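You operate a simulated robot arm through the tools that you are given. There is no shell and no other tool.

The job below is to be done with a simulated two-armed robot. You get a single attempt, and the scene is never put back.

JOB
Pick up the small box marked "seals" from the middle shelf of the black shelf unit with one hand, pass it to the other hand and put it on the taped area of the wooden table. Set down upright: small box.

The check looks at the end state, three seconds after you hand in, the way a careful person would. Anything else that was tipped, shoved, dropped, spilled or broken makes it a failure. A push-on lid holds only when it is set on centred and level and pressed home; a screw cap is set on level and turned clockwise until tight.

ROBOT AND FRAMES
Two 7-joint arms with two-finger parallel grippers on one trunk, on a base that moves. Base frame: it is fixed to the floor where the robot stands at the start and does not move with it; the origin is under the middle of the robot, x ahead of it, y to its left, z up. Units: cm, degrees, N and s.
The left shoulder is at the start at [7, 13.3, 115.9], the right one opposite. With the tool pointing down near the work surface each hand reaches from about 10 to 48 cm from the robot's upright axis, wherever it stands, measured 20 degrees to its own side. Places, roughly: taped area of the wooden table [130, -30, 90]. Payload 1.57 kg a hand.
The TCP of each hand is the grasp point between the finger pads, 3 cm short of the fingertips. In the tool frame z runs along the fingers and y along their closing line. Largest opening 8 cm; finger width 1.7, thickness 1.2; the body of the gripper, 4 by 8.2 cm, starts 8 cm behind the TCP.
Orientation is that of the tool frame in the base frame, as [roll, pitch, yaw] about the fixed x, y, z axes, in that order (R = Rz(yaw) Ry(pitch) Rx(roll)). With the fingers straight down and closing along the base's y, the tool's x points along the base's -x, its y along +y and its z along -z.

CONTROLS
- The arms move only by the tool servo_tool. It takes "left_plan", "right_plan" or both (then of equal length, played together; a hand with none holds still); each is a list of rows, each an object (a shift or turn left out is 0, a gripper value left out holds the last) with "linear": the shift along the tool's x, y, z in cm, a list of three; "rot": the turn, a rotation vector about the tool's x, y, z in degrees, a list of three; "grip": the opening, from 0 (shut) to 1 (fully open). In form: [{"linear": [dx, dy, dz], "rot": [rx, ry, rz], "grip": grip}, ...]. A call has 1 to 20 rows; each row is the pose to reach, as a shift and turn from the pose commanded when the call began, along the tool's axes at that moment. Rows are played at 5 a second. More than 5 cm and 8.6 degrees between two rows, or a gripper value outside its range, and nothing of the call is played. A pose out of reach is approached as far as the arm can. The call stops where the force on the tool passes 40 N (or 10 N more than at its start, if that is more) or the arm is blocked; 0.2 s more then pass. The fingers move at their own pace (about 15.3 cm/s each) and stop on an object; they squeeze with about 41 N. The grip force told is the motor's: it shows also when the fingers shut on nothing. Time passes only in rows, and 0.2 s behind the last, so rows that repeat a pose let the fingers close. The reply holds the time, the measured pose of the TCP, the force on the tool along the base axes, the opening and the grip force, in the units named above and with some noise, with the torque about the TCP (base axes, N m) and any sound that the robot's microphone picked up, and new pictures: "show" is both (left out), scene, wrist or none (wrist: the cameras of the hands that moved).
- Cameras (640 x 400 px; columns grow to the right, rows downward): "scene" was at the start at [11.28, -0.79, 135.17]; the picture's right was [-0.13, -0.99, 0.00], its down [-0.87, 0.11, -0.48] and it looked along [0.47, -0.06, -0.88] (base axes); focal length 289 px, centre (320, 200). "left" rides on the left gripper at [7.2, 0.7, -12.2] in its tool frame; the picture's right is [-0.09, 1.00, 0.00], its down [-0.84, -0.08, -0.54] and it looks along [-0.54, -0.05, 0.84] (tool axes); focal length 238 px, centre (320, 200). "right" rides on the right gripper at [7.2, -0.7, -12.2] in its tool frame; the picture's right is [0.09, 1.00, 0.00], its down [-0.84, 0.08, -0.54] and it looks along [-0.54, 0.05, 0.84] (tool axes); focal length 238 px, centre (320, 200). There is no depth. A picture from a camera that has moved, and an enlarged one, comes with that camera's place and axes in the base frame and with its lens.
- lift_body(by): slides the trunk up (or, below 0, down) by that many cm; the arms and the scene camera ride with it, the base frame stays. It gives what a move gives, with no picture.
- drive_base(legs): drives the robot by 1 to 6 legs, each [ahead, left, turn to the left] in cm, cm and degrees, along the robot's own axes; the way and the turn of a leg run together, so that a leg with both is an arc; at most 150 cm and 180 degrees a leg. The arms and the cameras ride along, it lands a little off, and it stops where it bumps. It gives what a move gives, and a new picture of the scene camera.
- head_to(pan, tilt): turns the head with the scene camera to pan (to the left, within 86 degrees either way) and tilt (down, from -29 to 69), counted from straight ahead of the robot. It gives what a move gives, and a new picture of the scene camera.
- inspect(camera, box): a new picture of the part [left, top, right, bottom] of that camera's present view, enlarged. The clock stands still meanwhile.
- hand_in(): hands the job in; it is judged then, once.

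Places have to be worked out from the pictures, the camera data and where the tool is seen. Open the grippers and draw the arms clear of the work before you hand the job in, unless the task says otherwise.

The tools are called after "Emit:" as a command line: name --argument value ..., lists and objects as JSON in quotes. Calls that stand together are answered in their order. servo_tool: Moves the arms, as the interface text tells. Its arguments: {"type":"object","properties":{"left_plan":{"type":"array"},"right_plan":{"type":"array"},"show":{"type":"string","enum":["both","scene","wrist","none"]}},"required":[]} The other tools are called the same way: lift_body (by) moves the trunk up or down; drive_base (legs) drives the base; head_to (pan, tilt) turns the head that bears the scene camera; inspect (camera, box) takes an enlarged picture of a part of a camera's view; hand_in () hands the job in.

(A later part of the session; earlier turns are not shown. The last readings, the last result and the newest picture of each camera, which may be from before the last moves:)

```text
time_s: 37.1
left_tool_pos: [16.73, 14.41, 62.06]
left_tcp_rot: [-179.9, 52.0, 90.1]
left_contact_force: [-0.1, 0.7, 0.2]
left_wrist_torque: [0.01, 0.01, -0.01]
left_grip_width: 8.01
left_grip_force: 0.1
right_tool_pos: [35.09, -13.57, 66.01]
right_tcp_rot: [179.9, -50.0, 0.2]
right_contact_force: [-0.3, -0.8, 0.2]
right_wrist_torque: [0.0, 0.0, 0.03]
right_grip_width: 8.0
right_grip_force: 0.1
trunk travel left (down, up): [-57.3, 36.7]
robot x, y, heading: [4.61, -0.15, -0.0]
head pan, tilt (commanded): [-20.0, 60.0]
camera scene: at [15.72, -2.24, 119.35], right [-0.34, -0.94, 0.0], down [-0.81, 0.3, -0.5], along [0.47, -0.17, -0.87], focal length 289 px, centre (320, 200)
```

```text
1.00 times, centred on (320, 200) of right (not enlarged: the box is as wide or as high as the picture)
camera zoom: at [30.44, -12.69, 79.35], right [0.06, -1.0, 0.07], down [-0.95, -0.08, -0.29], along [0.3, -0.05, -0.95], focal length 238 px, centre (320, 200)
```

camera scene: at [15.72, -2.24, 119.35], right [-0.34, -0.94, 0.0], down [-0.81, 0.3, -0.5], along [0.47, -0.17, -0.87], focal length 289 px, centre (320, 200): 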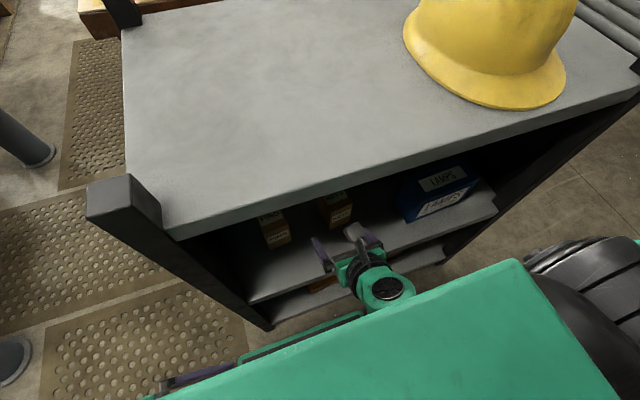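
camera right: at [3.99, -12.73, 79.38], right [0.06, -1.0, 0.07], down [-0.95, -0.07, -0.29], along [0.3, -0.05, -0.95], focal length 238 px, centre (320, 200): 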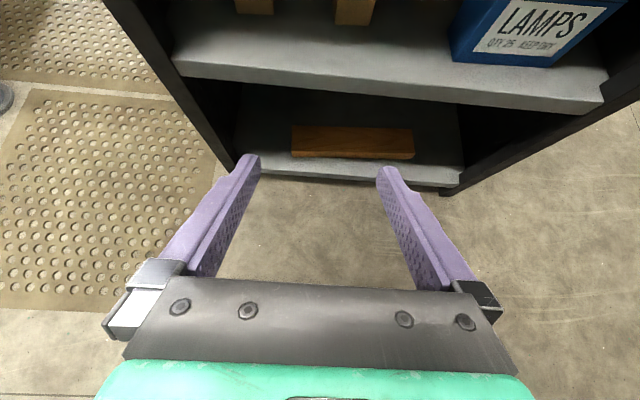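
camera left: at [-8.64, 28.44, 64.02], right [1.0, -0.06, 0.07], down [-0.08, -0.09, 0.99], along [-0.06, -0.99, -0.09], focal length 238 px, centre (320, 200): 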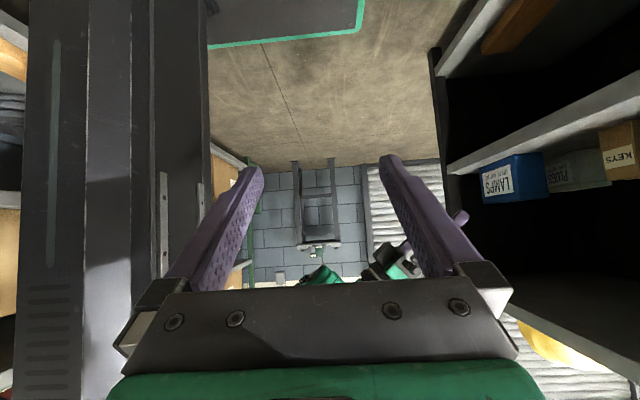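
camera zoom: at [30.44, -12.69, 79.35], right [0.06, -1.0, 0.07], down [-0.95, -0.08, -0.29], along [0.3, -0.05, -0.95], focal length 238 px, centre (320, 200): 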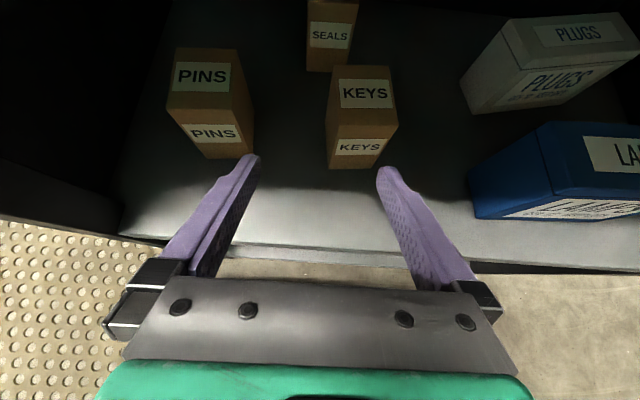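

I'm in position (robot x≈4.6) and the pictures confirm seals at about (59.4 front, y −10.5…−16.7). Now I move over the keys box to a pre-approach pose at about (52, −14.2, 67.5), adding a 4° yaw to match the box.

Emit:
servo_tool --right_plan '[{"linear": [3.2, 0.13, 1.6], "rot": [0.6, 0, -0.5]}, {"linear": [5.4, 0.26, 4.2], "rot": [1.2, 0, -1.0]}, {"linear": [7.6, 0.39, 6.8], "rot": [1.8, 0, -1.5]}, {"linear": [9.8, 0.52, 9.4], "rot": [2.4, 0, -2.0]}, {"linear": [12.02, 0.65, 11.98], "rot": [3.06, 0, -2.57]}, {"linear": [12.02, 0.65, 11.98], "rot": [3.06, 0, -2.57]}]' --show "both"

Emit:
inspect --camera "left" --box '[240, 60, 640, 310]'

```text
time_s: 38.5
left_tool_pos: [16.64, 14.34, 62.1]
left_tcp_rot: [-180.0, 52.0, 90.2]
left_contact_force: [1.2, -0.7, 0.1]
left_wrist_torque: [0.01, -0.02, -0.02]
left_grip_width: 7.99
left_grip_force: 0.0
right_tool_pos: [51.81, -14.05, 67.69]
right_tcp_rot: [179.9, -50.0, 4.3]
right_contact_force: [0.7, 0.3, -0.2]
right_wrist_torque: [0.0, -0.02, 0.0]
right_grip_width: 7.98
right_grip_force: 0.1
trunk travel left (down, up): [-57.3, 36.7]
robot x, y, heading: [4.29, -0.01, 0.1]
head pan, tilt (commanded): [-20.0, 60.0]
camera scene: at [15.61, -2.24, 119.36], right [-0.34, -0.94, 0.0], down [-0.81, 0.3, -0.5], along [0.47, -0.17, -0.87], focal length 289 px, centre (320, 200)
camera right: at [47.08, -13.69, 81.03], right [0.13, -0.99, 0.07], down [-0.94, -0.15, -0.29], along [0.3, -0.03, -0.95], focal length 238 px, centre (320, 200)
```

scene: 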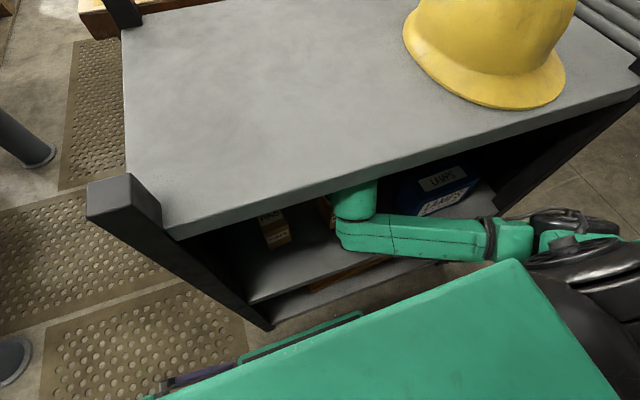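
right: 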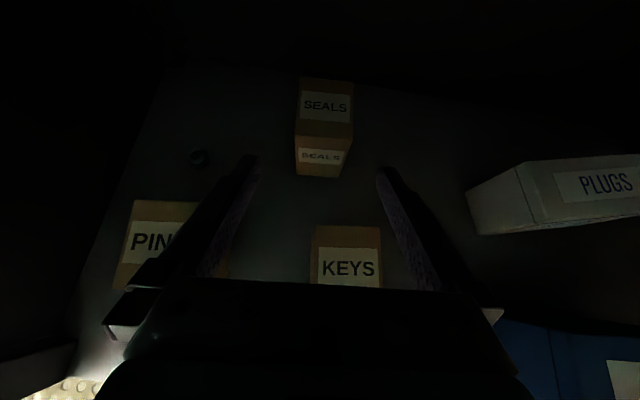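

```text
1.60 times, centred on (440, 185) of left
camera zoom: at [17.51, 28.39, 64.05], right [1.0, -0.06, 0.07], down [-0.08, -0.09, 0.99], along [-0.05, -0.99, -0.09], focal length 381 px, centre (128, 224)
```

zoom: 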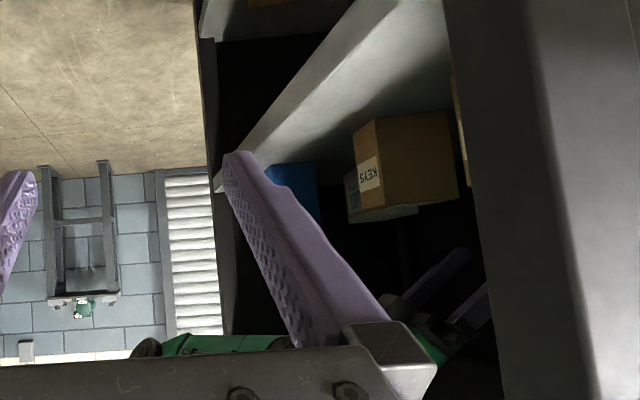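

Now above and behind the keys, with seals straight ahead. I'll zoom the right camera to get the box's offset from the tool plane (column ≈320).

Emit:
inspect --camera "right" --box '[240, 60, 400, 200]'

```text
2.86 times, centred on (320, 130) of right
camera zoom: at [47.08, -13.69, 81.03], right [0.13, -0.99, 0.07], down [-0.94, -0.15, -0.29], along [0.3, -0.03, -0.95], focal length 681 px, centre (320, 400)
```

zoom: 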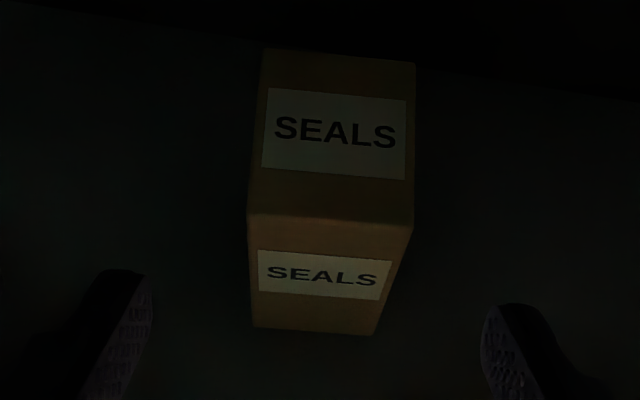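

The box centre works out at about (63.1, −13.6), yaw ≈4.5°, width ≈5.7. I'll advance along the tool axis 8 cm with a small 0.37 cm lateral correction and check again.

Emit:
servo_tool --right_plan '[{"linear": [0, 0.37, 2], "grip": 1}, {"linear": [0, 0.37, 4]}, {"linear": [0, 0.37, 6]}, {"linear": [0, 0.37, 8]}, {"linear": [0, 0.37, 8]}]' --show "wrist"

Emit:
inspect --camera "right" --box '[220, 100, 420, 240]'

Emit:
inspect --camera "left" --box '[240, 60, 640, 310]'

```text
time_s: 39.7
left_tool_pos: [16.65, 14.41, 62.08]
left_tcp_rot: [-180.0, 51.9, 90.0]
left_contact_force: [-0.3, -0.1, 0.0]
left_wrist_torque: [0.03, 0.01, 0.05]
left_grip_width: 8.02
left_grip_force: 0.0
right_tool_pos: [58.06, -13.69, 62.33]
right_tcp_rot: [179.8, -49.9, 4.2]
right_contact_force: [0.9, -0.7, -0.3]
right_wrist_torque: [-0.01, -0.04, 0.03]
right_grip_width: 7.99
right_grip_force: 0.1
trunk travel left (down, up): [-57.3, 36.7]
robot x, y, heading: [4.75, -0.12, 0.0]
head pan, tilt (commanded): [-20.0, 60.0]
camera right: at [53.31, -13.28, 75.69], right [0.13, -0.99, 0.07], down [-0.94, -0.15, -0.29], along [0.3, -0.03, -0.95], focal length 238 px, centre (320, 200)
```

right: 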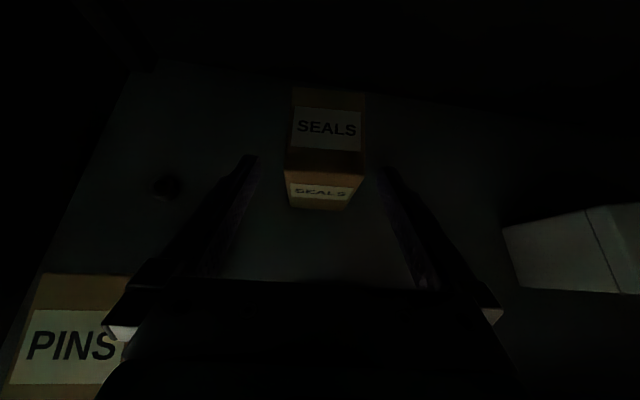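

```text
2.86 times, centred on (320, 170) of right
camera zoom: at [53.31, -13.28, 75.69], right [0.13, -0.99, 0.07], down [-0.94, -0.15, -0.29], along [0.3, -0.03, -0.95], focal length 681 px, centre (320, 286)
```

zoom: 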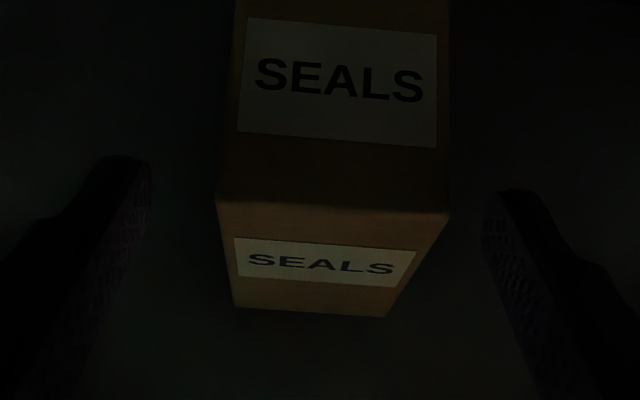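

```text
1.60 times, centred on (440, 185) of left
camera zoom: at [17.52, 28.39, 64.05], right [1.0, -0.06, 0.07], down [-0.08, -0.09, 0.99], along [-0.05, -0.99, -0.09], focal length 381 px, centre (128, 224)
```

zoom: 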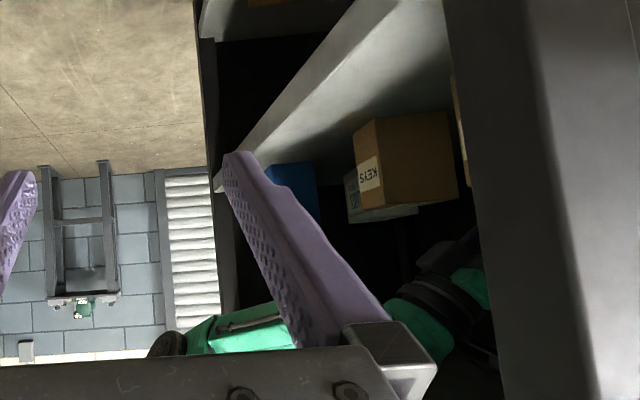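

Alignment is good (box ~0.3 cm to the right of the tool plane) and the arm has ≈4 cm over the keys. I'll advance the last 6.2 cm with a 0.3 cm lateral correction, then close.

Emit:
servo_tool --right_plan '[{"linear": [0, 0.3, 2]}, {"linear": [0, 0.3, 4]}, {"linear": [0, 0.3, 6.2]}, {"linear": [0, 0.3, 6.2]}]' --show "wrist"

Emit:
inspect --camera "right" --box '[220, 100, 420, 240]'

Emit:
inspect --camera "left" --box '[340, 60, 580, 310]'

```text
time_s: 40.7
left_tool_pos: [16.68, 14.51, 62.0]
left_tcp_rot: [180.0, 51.9, 90.1]
left_contact_force: [0.1, 0.6, -0.5]
left_wrist_torque: [-0.01, 0.01, -0.01]
left_grip_width: 8.03
left_grip_force: 0.0
right_tool_pos: [62.87, -13.88, 58.22]
right_tcp_rot: [179.9, -49.9, 4.2]
right_contact_force: [-0.6, -0.5, -1.1]
right_wrist_torque: [0.02, -0.02, -0.01]
right_grip_width: 8.01
right_grip_force: 0.0
trunk travel left (down, up): [-57.3, 36.7]
robot x, y, heading: [4.42, -0.02, -0.2]
head pan, tilt (commanded): [-20.0, 60.0]
camera right: at [58.13, -13.5, 71.61], right [0.13, -0.99, 0.07], down [-0.94, -0.15, -0.29], along [0.3, -0.03, -0.95], focal length 238 px, centre (320, 200)
```

right: 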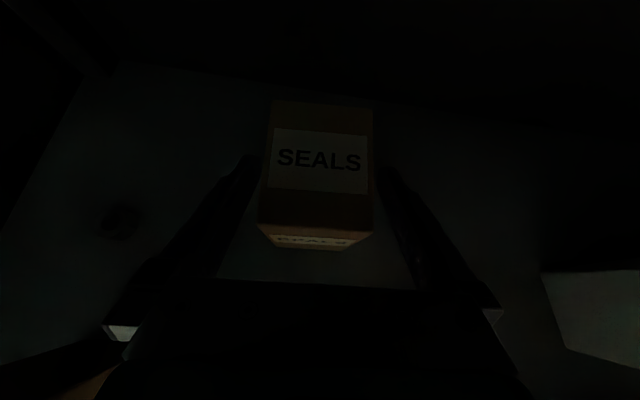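

```text
2.86 times, centred on (320, 170) of right
camera zoom: at [58.13, -13.5, 71.61], right [0.13, -0.99, 0.07], down [-0.94, -0.15, -0.29], along [0.3, -0.03, -0.95], focal length 681 px, centre (320, 286)
```

zoom: 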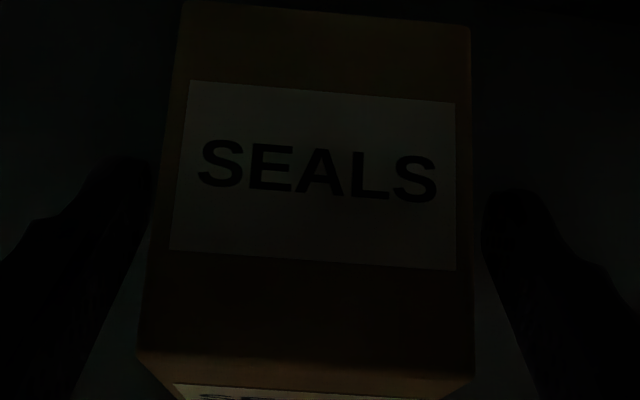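

```text
1.60 times, centred on (460, 185) of left
camera zoom: at [17.52, 28.38, 64.05], right [1.0, -0.06, 0.07], down [-0.08, -0.09, 0.99], along [-0.05, -0.99, -0.09], focal length 381 px, centre (96, 224)
```

zoom: 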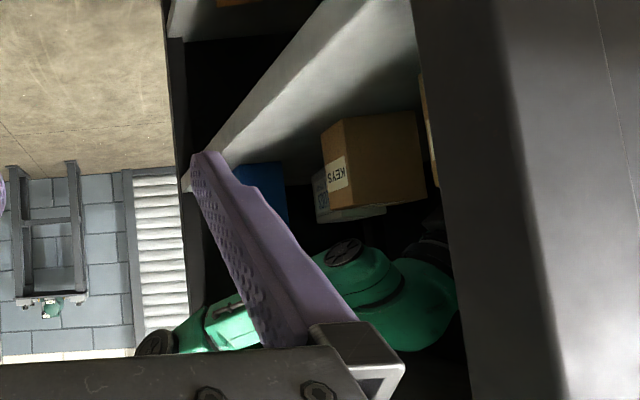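

The box sits between the fingers and the wrist clears the keys by ~3 cm. I'll close the right gripper.

Emit:
servo_tool --right_plan '[{"grip": 0.72}, {"grip": 0.6}, {"grip": 0.4}, {"grip": 0.2}, {"grip": 0.2}]' --show "wrist"

```text
time_s: 41.9
left_tool_pos: [16.65, 14.32, 62.12]
left_tcp_rot: [-180.0, 52.0, 90.1]
left_contact_force: [0.0, 0.1, -0.2]
left_wrist_torque: [0.01, -0.02, -0.02]
left_grip_width: 8.01
left_grip_force: 0.1
right_tool_pos: [62.89, -13.95, 58.29]
right_tcp_rot: [179.9, -50.0, 4.2]
right_contact_force: [0.0, 2.2, -0.1]
right_wrist_torque: [0.02, -0.16, 0.07]
right_grip_width: 5.97
right_grip_force: 41.0
trunk travel left (down, up): [-57.3, 36.7]
robot x, y, heading: [4.54, -0.23, 0.1]
head pan, tilt (commanded): [-20.0, 60.0]
camera right: at [58.13, -13.48, 71.61], right [0.13, -0.99, 0.07], down [-0.94, -0.15, -0.29], along [0.3, -0.03, -0.95], focal length 238 px, centre (320, 200)
```

right: 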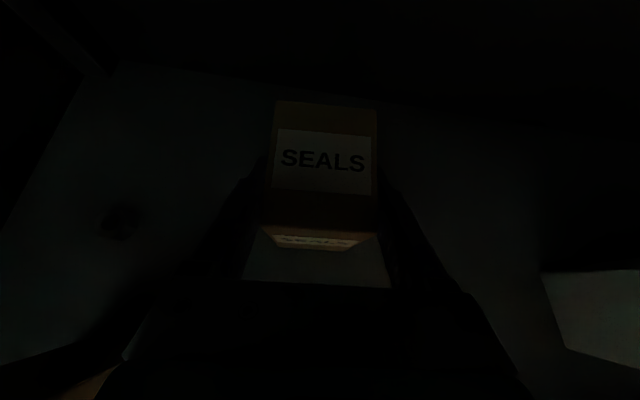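

Grip holds at 5.97 cm width with 41 N. I'll lift straight up 3 cm first to verify the hold.

Emit:
servo_tool --right_plan '[{"linear": [0.77, 0, -0.64]}, {"linear": [1.53, 0, -1.29]}, {"linear": [2.3, 0, -1.93]}, {"linear": [2.3, 0, -1.93]}]' --show "wrist"

Emit:
inspect --camera "left" --box '[340, 60, 580, 310]'

```text
time_s: 42.9
left_tool_pos: [16.8, 14.48, 62.01]
left_tcp_rot: [-179.8, 52.0, 90.1]
left_contact_force: [0.7, -0.1, 0.1]
left_wrist_torque: [-0.01, 0.01, -0.03]
left_grip_width: 7.97
left_grip_force: 0.1
right_tool_pos: [62.74, -14.01, 61.28]
right_tcp_rot: [179.9, -49.9, 4.2]
right_contact_force: [-0.2, 0.3, -2.3]
right_wrist_torque: [0.01, 0.02, 0.03]
right_grip_width: 5.95
right_grip_force: 41.8
trunk travel left (down, up): [-57.3, 36.7]
robot x, y, heading: [4.83, 0.18, 0.1]
head pan, tilt (commanded): [-20.0, 60.0]
camera right: at [58.14, -13.57, 74.58], right [0.13, -0.99, 0.07], down [-0.95, -0.15, -0.29], along [0.3, -0.03, -0.95], focal length 238 px, centre (320, 200)
```

right: 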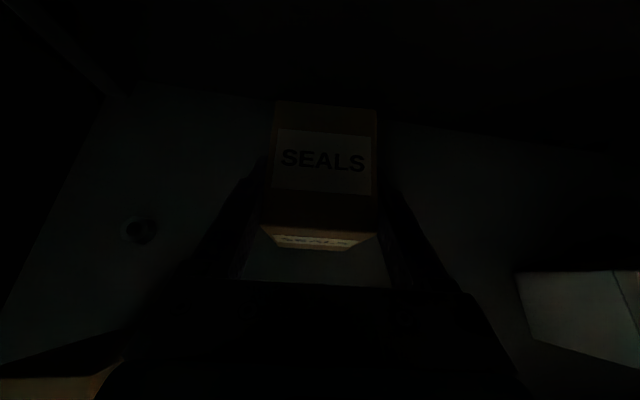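

```text
1.60 times, centred on (460, 185) of left
camera zoom: at [17.56, 28.38, 64.04], right [1.0, -0.06, 0.07], down [-0.08, -0.09, 0.99], along [-0.05, -0.99, -0.09], focal length 381 px, centre (96, 224)
```

zoom: 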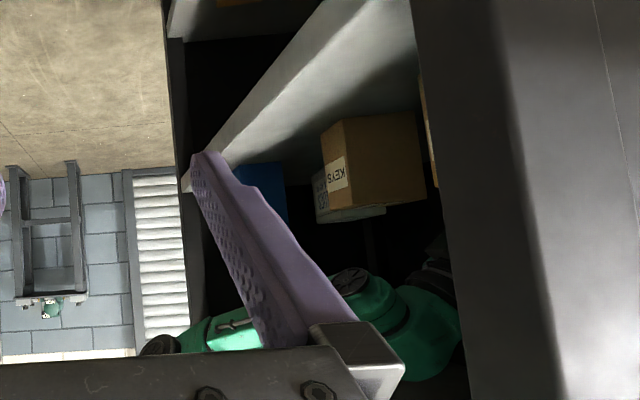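

Lifted cleanly (about 0.23 kg). Now I raise a further ~10 cm while flattening the tool pitch to 25° so the wrist stays below the top plate and the box clears the keys.

Emit:
servo_tool --right_plan '[{"linear": [1.52, 0, -1.27], "rot": [0, 3, 0]}, {"linear": [3.03, 0, -2.55], "rot": [0, 6, 0]}, {"linear": [4.55, 0, -3.82], "rot": [0, 9, 0]}, {"linear": [6.06, 0, -5.1], "rot": [0, 12, 0]}, {"linear": [7.58, 0, -6.37], "rot": [0, 15, 0]}, {"linear": [7.58, 0, -6.37], "rot": [0, 15, 0]}]' --show "both"

Emit:
inspect --camera "left" --box '[240, 60, 640, 310]'

```text
time_s: 44.3
left_tool_pos: [16.68, 14.45, 62.1]
left_tcp_rot: [-179.8, 52.1, 90.2]
left_contact_force: [-0.3, 0.6, -0.6]
left_wrist_torque: [-0.01, 0.0, 0.0]
left_grip_width: 8.02
left_grip_force: 0.1
right_tool_pos: [62.94, -13.83, 71.43]
right_tcp_rot: [179.9, -65.0, 4.3]
right_contact_force: [-0.4, -0.5, -3.2]
right_wrist_torque: [0.0, 0.04, 0.02]
right_grip_width: 5.97
right_grip_force: 40.9
trunk travel left (down, up): [-57.3, 36.7]
robot x, y, heading: [4.51, 0.42, -0.2]
head pan, tilt (commanded): [-20.0, 60.0]
camera scene: at [15.73, -2.25, 119.34], right [-0.34, -0.94, 0.0], down [-0.81, 0.3, -0.5], along [0.47, -0.17, -0.87], focal length 289 px, centre (320, 200)
camera right: at [54.92, -13.65, 82.91], right [0.11, -0.99, 0.08], down [-0.84, -0.14, -0.53], along [0.54, -0.01, -0.84], focal length 238 px, centre (320, 200)
```

scene: 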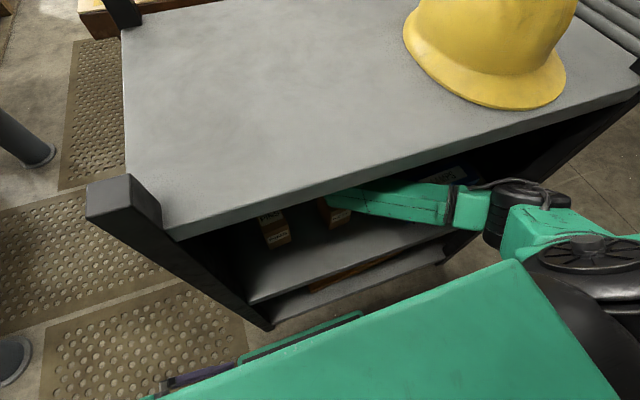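
right: 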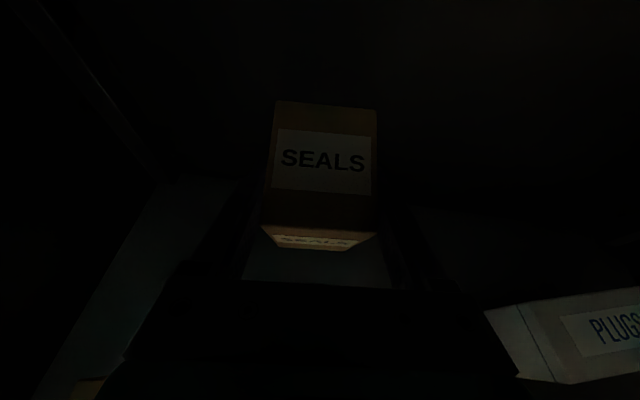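

```text
1.60 times, centred on (440, 185) of left
camera zoom: at [17.56, 28.38, 64.04], right [1.0, -0.06, 0.07], down [-0.08, -0.09, 0.99], along [-0.05, -0.99, -0.09], focal length 381 px, centre (128, 224)
```

zoom: 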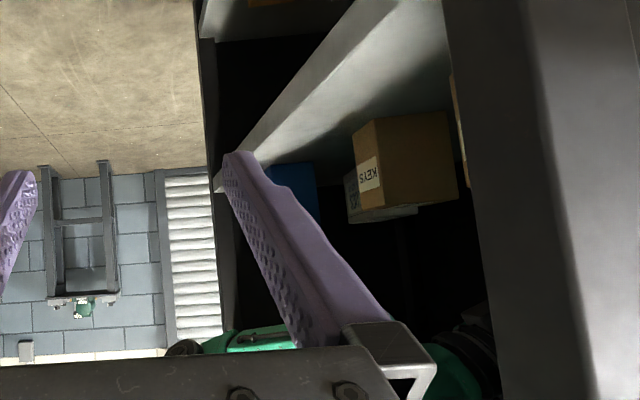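

Box bottom is now ≈63.5, about 2.5 cm above the keys, with no contact forces. I'll retract the arm 12 cm straight back, then drive backward out of the shelf.

Emit:
servo_tool --right_plan '[{"linear": [-0.7, -0.15, -1.95]}, {"linear": [-1.45, -0.3, -3.8]}, {"linear": [-2.2, -0.45, -5.6]}, {"linear": [-2.97, -0.6, -7.4]}, {"linear": [-3.75, -0.75, -9.25]}, {"linear": [-4.5, -0.9, -11.1]}, {"linear": [-4.5, -0.9, -11.1]}]' --show "both"

Emit:
inspect --camera "left" --box '[240, 60, 640, 310]'

```text
time_s: 45.9
left_tool_pos: [16.68, 14.43, 62.11]
left_tcp_rot: [-179.9, 52.0, 90.1]
left_contact_force: [-0.2, -0.2, -0.3]
left_wrist_torque: [0.03, 0.01, -0.03]
left_grip_width: 8.0
left_grip_force: 0.0
right_tool_pos: [50.88, -13.88, 72.15]
right_tcp_rot: [180.0, -65.0, 4.2]
right_contact_force: [-0.4, 1.0, -2.5]
right_wrist_torque: [-0.01, 0.04, 0.0]
right_grip_width: 5.99
right_grip_force: 41.3
trunk travel left (down, up): [-57.3, 36.7]
robot x, y, heading: [4.79, 0.13, 0.0]
head pan, tilt (commanded): [-20.0, 60.0]
camera scene: at [15.74, -2.24, 119.34], right [-0.34, -0.94, 0.0], down [-0.81, 0.3, -0.5], along [0.47, -0.17, -0.87], focal length 289 px, centre (320, 200)
camera right: at [42.92, -13.7, 83.79], right [0.11, -0.99, 0.08], down [-0.84, -0.14, -0.53], along [0.54, -0.01, -0.84], focal length 238 px, centre (320, 200)
```

scene: 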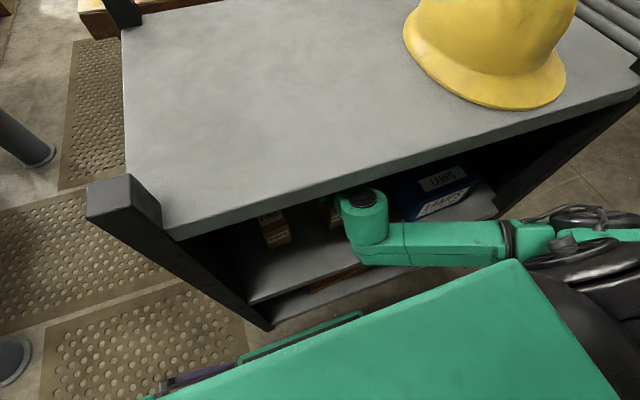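
right: 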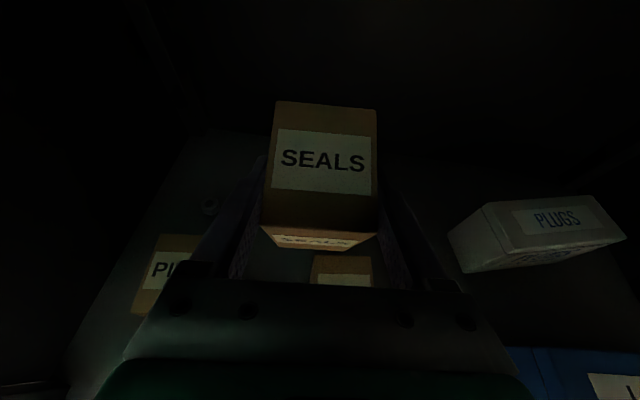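

```text
1.60 times, centred on (440, 185) of left
camera zoom: at [17.57, 28.39, 64.04], right [1.0, -0.06, 0.07], down [-0.08, -0.09, 0.99], along [-0.05, -0.99, -0.09], focal length 381 px, centre (128, 224)
```

zoom: 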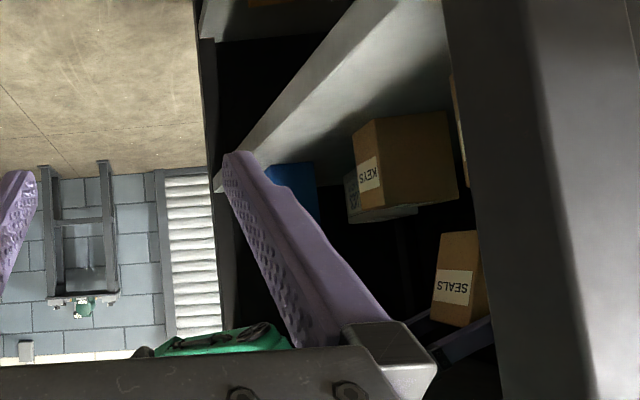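

The side view shows the seals box ~2.5 cm clear above the keys. I'll drive straight back 30 cm.

Emit:
drive_base --legs '[[-30, 0, 0]]'

Emit:
head_to --pan -5 --tilt 45

```text
time_s: 47.9
left_tool_pos: [-12.76, 14.39, 62.16]
left_tcp_rot: [180.0, 51.9, 89.7]
left_contact_force: [-0.8, -0.3, 0.5]
left_wrist_torque: [0.02, 0.0, 0.01]
left_grip_width: 8.0
left_grip_force: 0.0
right_tool_pos: [21.31, -14.07, 72.18]
right_tcp_rot: [179.9, -65.0, 3.9]
right_contact_force: [0.5, -0.1, -3.7]
right_wrist_torque: [-0.01, 0.08, 0.02]
right_grip_width: 5.95
right_grip_force: 41.2
trunk travel left (down, up): [-57.3, 36.7]
robot x, y, heading: [-24.93, -0.41, -0.3]
head pan, tilt (commanded): [-20.0, 60.0]
camera scene: at [-13.86, -2.25, 119.35], right [-0.35, -0.94, 0.0], down [-0.81, 0.3, -0.5], along [0.47, -0.17, -0.87], focal length 289 px, centre (320, 200)
```

scene: 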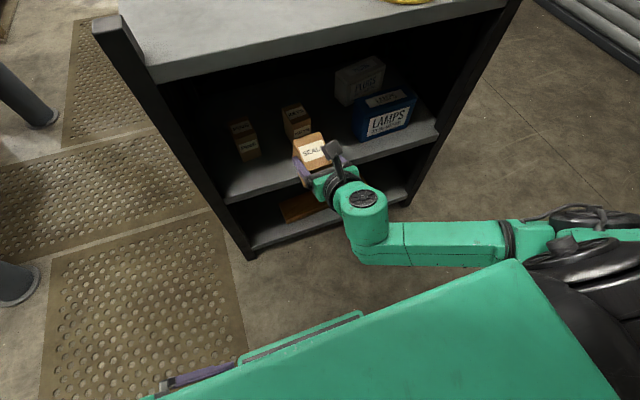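

```text
time_s: 48.7
left_tool_pos: [-12.66, 14.41, 62.08]
left_tcp_rot: [-179.9, 52.0, 89.8]
left_contact_force: [-0.8, -0.3, 0.3]
left_wrist_torque: [-0.03, 0.01, 0.05]
left_grip_width: 7.98
left_grip_force: 0.0
right_tool_pos: [21.28, -14.11, 72.06]
right_tcp_rot: [179.9, -64.9, 3.9]
right_contact_force: [0.7, -0.1, -2.7]
right_wrist_torque: [0.02, 0.07, 0.0]
right_grip_width: 5.98
right_grip_force: 41.2
trunk travel left (down, up): [-57.3, 36.7]
robot x, y, heading: [-24.77, 0.02, -0.4]
head pan, tilt (commanded): [-5.0, 45.0]
camera scene: at [-11.95, -0.7, 121.29], right [-0.09, -1.0, 0.0], down [-0.7, 0.07, -0.71], along [0.7, -0.07, -0.71], focal length 289 px, centre (320, 200)
```

scene: 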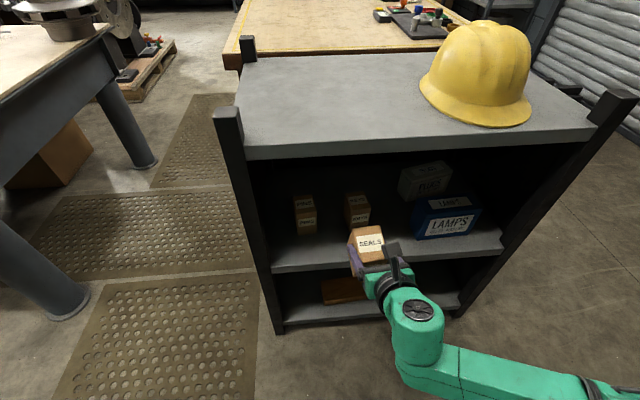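

The box is out and the other items are undisturbed. Now I bring the box upright again in front of the chest with the right hand, while moving the left hand out to a roomier spot for re-orienting.

Emit:
servo_tool --right_plan '[{"linear": [-0.12, -1.7, -1.16], "rot": [-0.7, -3, 0.33]}, {"linear": [-0.25, -3.4, -2.32], "rot": [-1.4, -6, 0.66]}, {"linear": [-0.37, -5.1, -3.48], "rot": [-2.1, -9, 1.0]}, {"linear": [-0.5, -6.8, -4.64], "rot": [-2.8, -12, 1.3]}, {"linear": [-0.62, -8.5, -5.8], "rot": [-3.5, -15, 1.65]}, {"linear": [-0.62, -8.5, -5.8], "rot": [-3.5, -15, 1.65]}]' --left_plan '[{"linear": [-0.26, 2.6, -1.62]}, {"linear": [-0.51, 5.2, -3.24]}, {"linear": [-0.77, 7.8, -4.86]}, {"linear": [-1.02, 10.4, -6.48]}, {"linear": [-1.28, 13, -8.1]}, {"linear": [-1.28, 13, -8.1]}]' --show "both"

```text
time_s: 50.1
left_tool_pos: [0.3, 19.92, 68.33]
left_tcp_rot: [-179.9, 52.0, 89.8]
left_contact_force: [-0.5, -0.2, 0.0]
left_wrist_torque: [0.01, -0.05, 0.0]
left_grip_width: 7.99
left_grip_force: 0.0
right_tool_pos: [15.29, -5.73, 74.06]
right_tcp_rot: [179.1, -50.0, 0.7]
right_contact_force: [-0.9, -0.1, -2.7]
right_wrist_torque: [0.0, 0.02, 0.0]
right_grip_width: 5.97
right_grip_force: 41.0
trunk travel left (down, up): [-57.3, 36.7]
robot x, y, heading: [-24.61, 0.02, -0.2]
head pan, tilt (commanded): [-5.0, 45.0]
camera scene: at [-11.99, -0.74, 121.3], right [-0.09, -1.0, 0.0], down [-0.7, 0.07, -0.71], along [0.7, -0.06, -0.71], focal length 289 px, centre (320, 200)
camera right: at [10.49, -4.86, 87.41], right [0.06, -0.99, 0.08], down [-0.95, -0.08, -0.29], along [0.3, -0.06, -0.95], focal length 238 px, centre (320, 200)
camera left: at [1.26, 33.9, 70.22], right [1.0, -0.06, 0.07], down [-0.08, -0.09, 0.99], along [-0.05, -0.99, -0.09], focal length 238 px, centre (320, 200)
```

scene: 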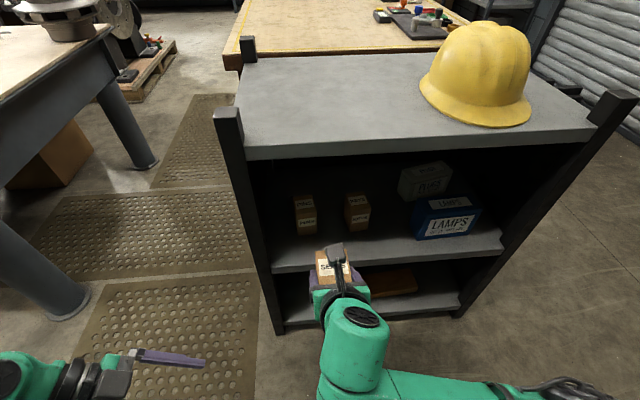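
right: 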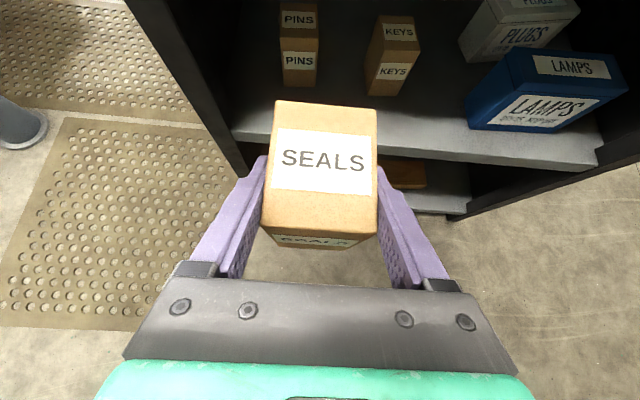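
left: 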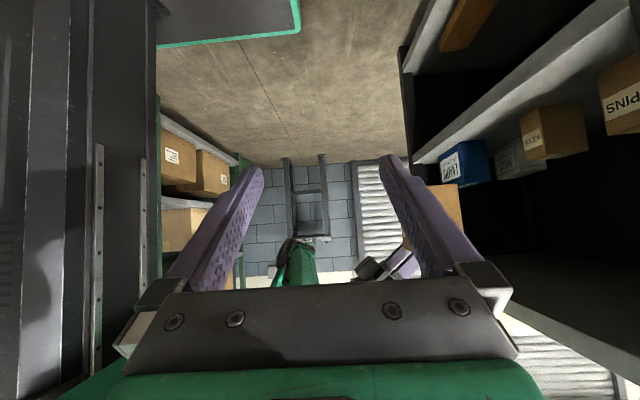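

The box is upright again in the right hand. Now I flip the left tool by −180° about its axis (first half) so its camera will be on top for the side handover.

Emit:
servo_tool --left_plan '[{"rot": [0, 0, -8.5]}, {"rot": [0, 0, -17]}, {"rot": [0, 0, -25.5]}, {"rot": [0, 0, -34]}, {"rot": [0, 0, -42.5]}, {"rot": [0, 0, -51]}, {"rot": [0, 0, -59.5]}, {"rot": [0, 0, -68]}, {"rot": [0, 0, -76.5]}, {"rot": [0, 0, -85]}, {"rot": [0, 0, -93.5]}, {"rot": [0, 0, -102]}, {"rot": [0, 0, -102]}]' --show "scene"

Emit:
servo_tool --left_plan '[{"rot": [0, 0, -8.5]}, {"rot": [0, 0, -17]}, {"rot": [0, 0, -25.5]}, {"rot": [0, 0, -34]}, {"rot": [0, 0, -42.5]}, {"rot": [0, 0, -51]}, {"rot": [0, 0, -59.5]}, {"rot": [0, 0, -68]}, {"rot": [0, 0, -76.5]}, {"rot": [0, 0, -78]}, {"rot": [0, 0, -78]}]' --show "both"

```text
time_s: 52.9
left_tool_pos: [0.44, 19.91, 68.14]
left_tcp_rot: [-128.6, -9.6, -172.8]
left_contact_force: [-0.5, -0.2, 0.1]
left_wrist_torque: [0.0, 0.01, -0.04]
left_grip_width: 7.99
left_grip_force: 0.0
right_tool_pos: [15.32, -5.72, 74.0]
right_tcp_rot: [179.2, -50.0, 0.6]
right_contact_force: [0.0, -0.1, -3.5]
right_wrist_torque: [-0.05, 0.09, -0.03]
right_grip_width: 5.98
right_grip_force: 41.2
trunk travel left (down, up): [-57.3, 36.7]
robot x, y, heading: [-24.8, 0.07, -0.0]
head pan, tilt (commanded): [-5.0, 45.0]
camera scene: at [-11.96, -0.68, 121.3], right [-0.09, -1.0, 0.0], down [-0.7, 0.07, -0.71], along [0.7, -0.07, -0.71], focal length 289 px, centre (320, 200)
```

scene: 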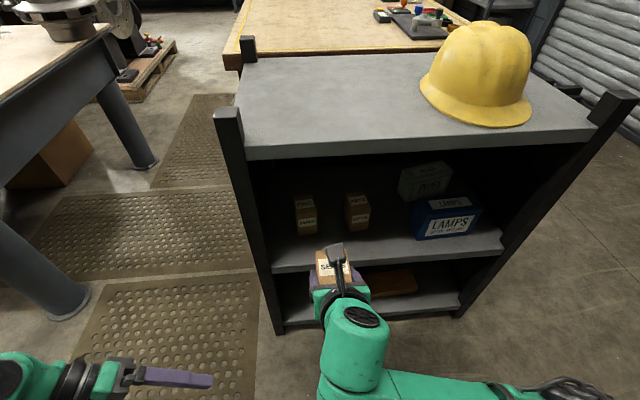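

```text
time_s: 55.3
left_tool_pos: [0.33, 19.85, 68.15]
left_tcp_rot: [179.9, -51.9, -90.1]
left_contact_force: [0.9, -1.3, -0.2]
left_wrist_torque: [0.0, -0.02, -0.01]
left_grip_width: 8.0
left_grip_force: 0.0
right_tool_pos: [15.31, -5.85, 74.0]
right_tcp_rot: [179.1, -50.1, 0.6]
right_contact_force: [0.8, -0.8, -2.9]
right_wrist_torque: [-0.01, 0.0, 0.01]
right_grip_width: 5.97
right_grip_force: 41.2
trunk travel left (down, up): [-57.3, 36.7]
robot x, y, heading: [-24.92, 0.05, -0.3]
head pan, tilt (commanded): [-5.0, 45.0]
camera scene: at [-11.95, -0.67, 121.3], right [-0.09, -1.0, 0.0], down [-0.7, 0.07, -0.71], along [0.7, -0.07, -0.71], focal length 289 px, centre (320, 200)
camera left: at [-0.09, 25.01, 81.41], right [-1.0, 0.06, -0.07], down [0.08, 0.94, -0.33], along [0.05, -0.33, -0.94], focal length 238 px, centre (320, 200)
```

scene: 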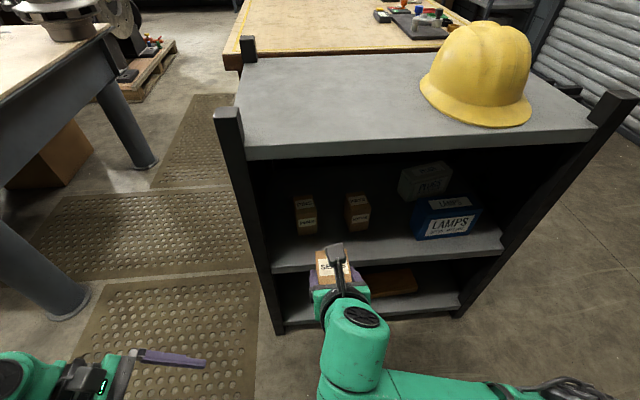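
left: 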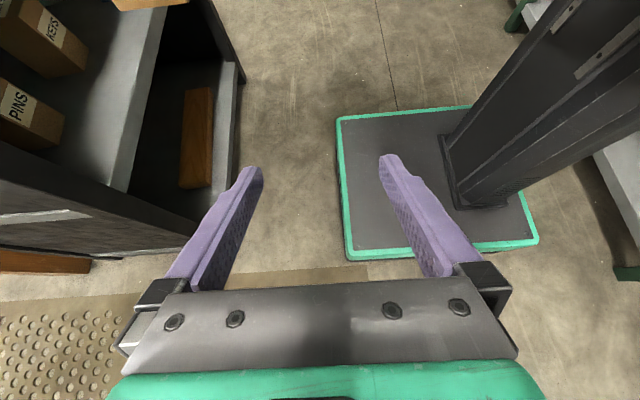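

The left tool now points right and 38° down with its camera on top. I'll bring it to a pre-handover point about 10 cm off the lower half of the box, flattening it to 30°.

Emit:
servo_tool --left_plan '[{"linear": [2.2, -2.56, 1.0], "rot": [0, 1.3, 0]}, {"linear": [4.4, -5.12, 2.1], "rot": [0, 2.7, 0]}, {"linear": [6.9, -7.69, 3.5], "rot": [0, 4, 0]}, {"linear": [9.6, -10.25, 5.1], "rot": [0, 5.3, 0]}, {"linear": [12.5, -12.81, 6.8], "rot": [0, 6.7, 0]}, {"linear": [15.47, -15.37, 8.66], "rot": [0, 8, 0]}, {"linear": [15.47, -15.37, 8.66], "rot": [0, 8, 0]}]' --show "both"

```text
time_s: 56.9
left_tool_pos: [15.49, 3.55, 74.98]
left_tcp_rot: [-180.0, -60.1, -90.2]
left_contact_force: [0.2, 0.0, 0.5]
left_wrist_torque: [0.04, 0.04, -0.01]
left_grip_width: 8.0
left_grip_force: 0.1
right_tool_pos: [15.21, -5.77, 74.06]
right_tcp_rot: [179.1, -49.9, 0.7]
right_contact_force: [-0.8, 0.7, -3.6]
right_wrist_torque: [0.02, 0.05, -0.01]
right_grip_width: 6.0
right_grip_force: 41.1
trunk travel left (down, up): [-57.3, 36.7]
robot x, y, heading: [-25.08, 0.21, -0.3]
head pan, tilt (commanded): [-5.0, 45.0]
camera scene: at [-12.0, -0.63, 121.3], right [-0.09, -1.0, 0.0], down [-0.7, 0.06, -0.71], along [0.7, -0.07, -0.71], focal length 289 px, centre (320, 200)
camera left: at [15.07, 10.45, 87.46], right [-1.0, 0.05, -0.08], down [0.08, 0.89, -0.45], along [0.05, -0.46, -0.89], focal length 238 px, centre (320, 200)
```

scene: 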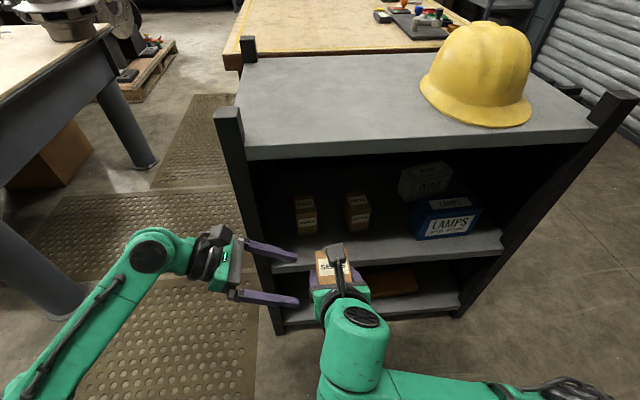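
left: 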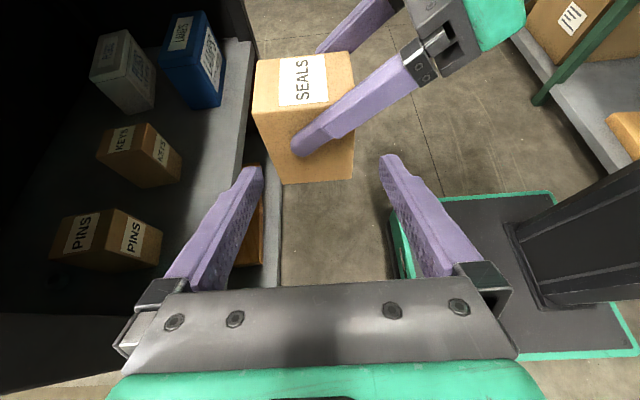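

The left camera shows the box with the right finger on its near face. I'll zoom to align the left fingers in x before moving in.

Emit:
inspect --camera "left" --box '[220, 40, 420, 200]'

Emit:
inspect --camera "scene" --box '[200, 200, 440, 350]'

```text
2.50 times, centred on (320, 120) of left
camera zoom: at [15.07, 10.45, 87.46], right [-1.0, 0.05, -0.08], down [0.08, 0.89, -0.45], along [0.05, -0.46, -0.89], focal length 596 px, centre (320, 400)
```

zoom: 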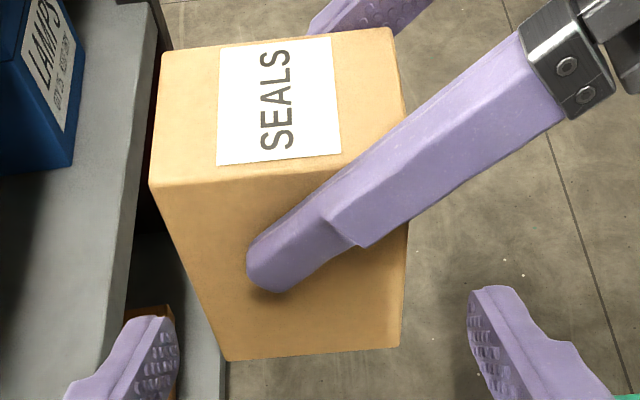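

```text
2.67 times, centred on (320, 275) of scene
camera zoom: at [-12.0, -0.63, 121.3], right [-0.09, -1.0, 0.0], down [-0.7, 0.06, -0.71], along [0.7, -0.07, -0.71], focal length 770 px, centre (320, 0)
```

zoom: 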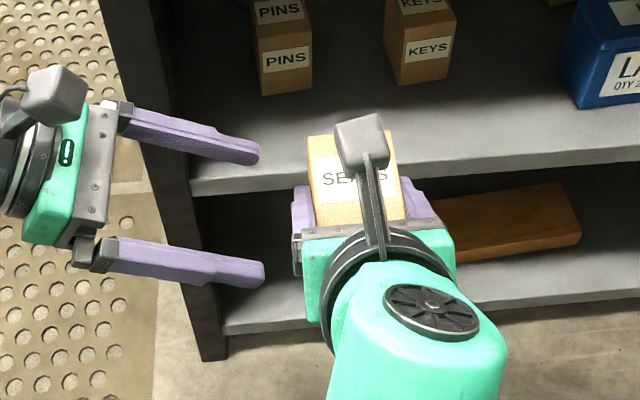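

Visual alignment says the box centre lies ~0.65–0.75 cm farther in +x than the left tool axis. I'll shift +0.65 in x and advance 4.5 cm, then re-check.

Emit:
servo_tool --left_plan '[{"linear": [0, -0.65, 0]}, {"linear": [0, -0.65, 1.5]}, {"linear": [0, -0.65, 3]}, {"linear": [0, -0.65, 4.5]}, {"linear": [0, -0.65, 4.5]}]' --show "none"

Emit:
inspect --camera "left" --box '[200, 60, 440, 240]'

Emit:
inspect --camera "right" --box '[160, 60, 480, 280]'

Emit:
inspect --camera "scene" --box '[200, 200, 440, 350]'

```text
time_s: 58.1
left_tool_pos: [16.31, -0.55, 72.74]
left_tcp_rot: [-180.0, -59.9, -90.1]
left_contact_force: [-0.1, -1.3, -0.3]
left_wrist_torque: [-0.01, -0.01, -0.04]
left_grip_width: 7.99
left_grip_force: 0.1
right_tool_pos: [15.19, -5.69, 74.14]
right_tcp_rot: [179.2, -49.9, 0.7]
right_contact_force: [-1.1, 0.1, -4.0]
right_wrist_torque: [0.02, 0.03, -0.01]
right_grip_width: 5.95
right_grip_force: 40.4
trunk travel left (down, up): [-57.3, 36.7]
robot x, y, heading: [-24.9, -0.11, -0.2]
head pan, tilt (commanded): [-5.0, 45.0]
```

```text
2.22 times, centred on (320, 150) of left
camera zoom: at [15.79, 6.33, 85.1], right [-1.0, 0.05, -0.08], down [0.08, 0.89, -0.45], along [0.05, -0.46, -0.89], focal length 530 px, centre (320, 311)
```

zoom: 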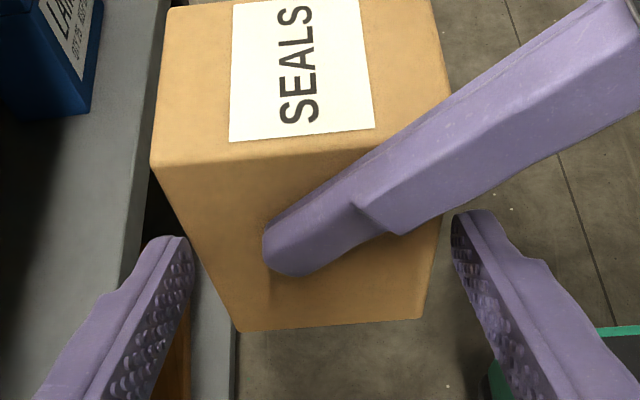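

```text
1.82 times, centred on (320, 170) of right
camera zoom: at [10.52, -4.83, 87.39], right [0.06, -0.99, 0.08], down [-0.95, -0.08, -0.29], along [0.3, -0.06, -0.95], focal length 433 px, centre (320, 254)
```

zoom: 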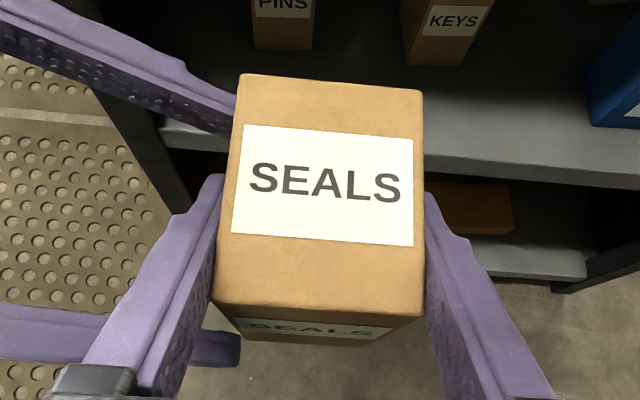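

```text
2.67 times, centred on (320, 275) of scene
camera zoom: at [-11.95, -0.66, 121.3], right [-0.09, -1.0, 0.0], down [-0.7, 0.06, -0.71], along [0.7, -0.07, -0.71], focal length 770 px, centre (320, 0)
```

zoom: 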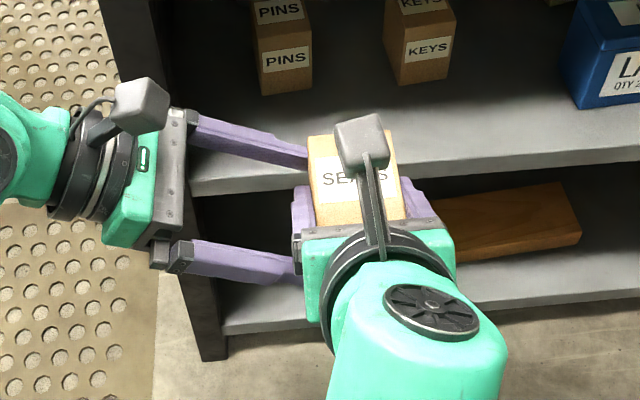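

Re-scaling with the known 5.97 cm grip width shows the box is actually ≈6 × 7.4 × 9.6 cm, so clearance inside the left fingers is only ~0.3 cm per side. I'll zoom in on each finger tip to fine-tune the x alignment.

Emit:
inspect --camera "left" --box '[240, 110, 320, 210]'

Emit:
inspect --camera "left" --box '[340, 110, 420, 210]'

Emit:
inspect --camera "right" --box '[160, 60, 320, 200]'

Emit:
inspect --camera "right" --box '[160, 180, 320, 280]'

```text
4.00 times, centred on (280, 160) of left
camera zoom: at [15.79, 6.33, 85.1], right [-1.0, 0.05, -0.08], down [0.08, 0.89, -0.45], along [0.05, -0.46, -0.89], focal length 953 px, centre (480, 360)
```

zoom: 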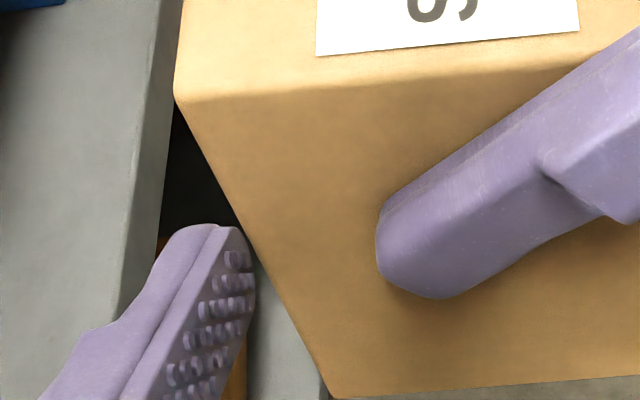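

```text
4.00 times, centred on (380, 160) of left
camera zoom: at [15.79, 6.33, 85.1], right [-1.0, 0.05, -0.08], down [0.08, 0.89, -0.45], along [0.05, -0.46, -0.89], focal length 953 px, centre (80, 360)
```

zoom: 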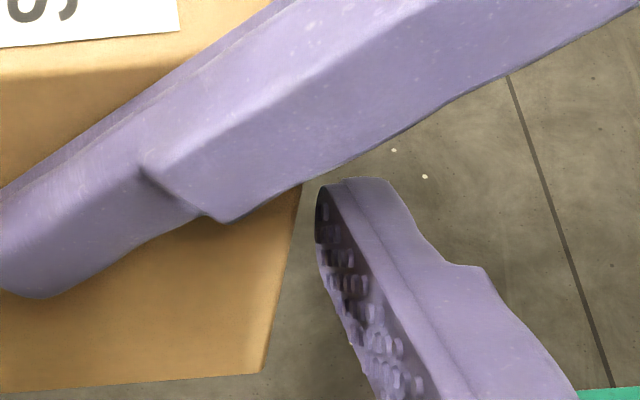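

```text
2.86 times, centred on (240, 130) of right
camera zoom: at [10.52, -4.83, 87.39], right [0.06, -0.99, 0.08], down [-0.95, -0.08, -0.29], along [0.3, -0.06, -0.95], focal length 681 px, centre (549, 400)
```

zoom: 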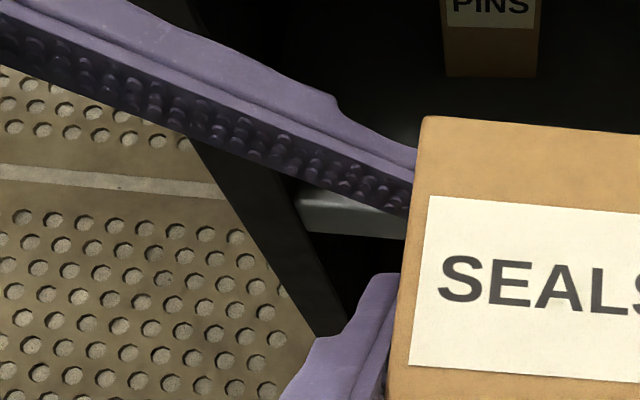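

```text
4.00 times, centred on (240, 230) of right
camera zoom: at [10.52, -4.83, 87.39], right [0.06, -0.99, 0.08], down [-0.95, -0.08, -0.29], along [0.3, -0.06, -0.95], focal length 953 px, centre (640, 80)
```

zoom: 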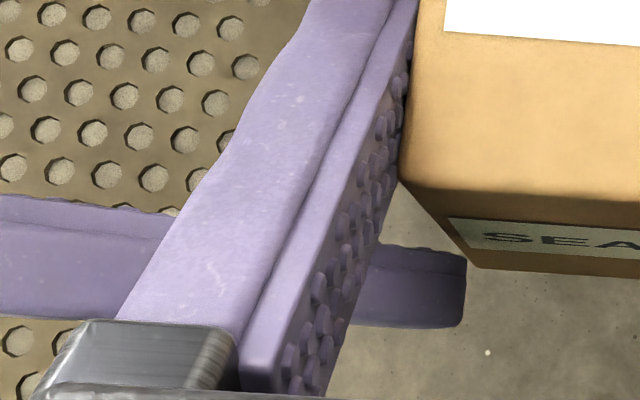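

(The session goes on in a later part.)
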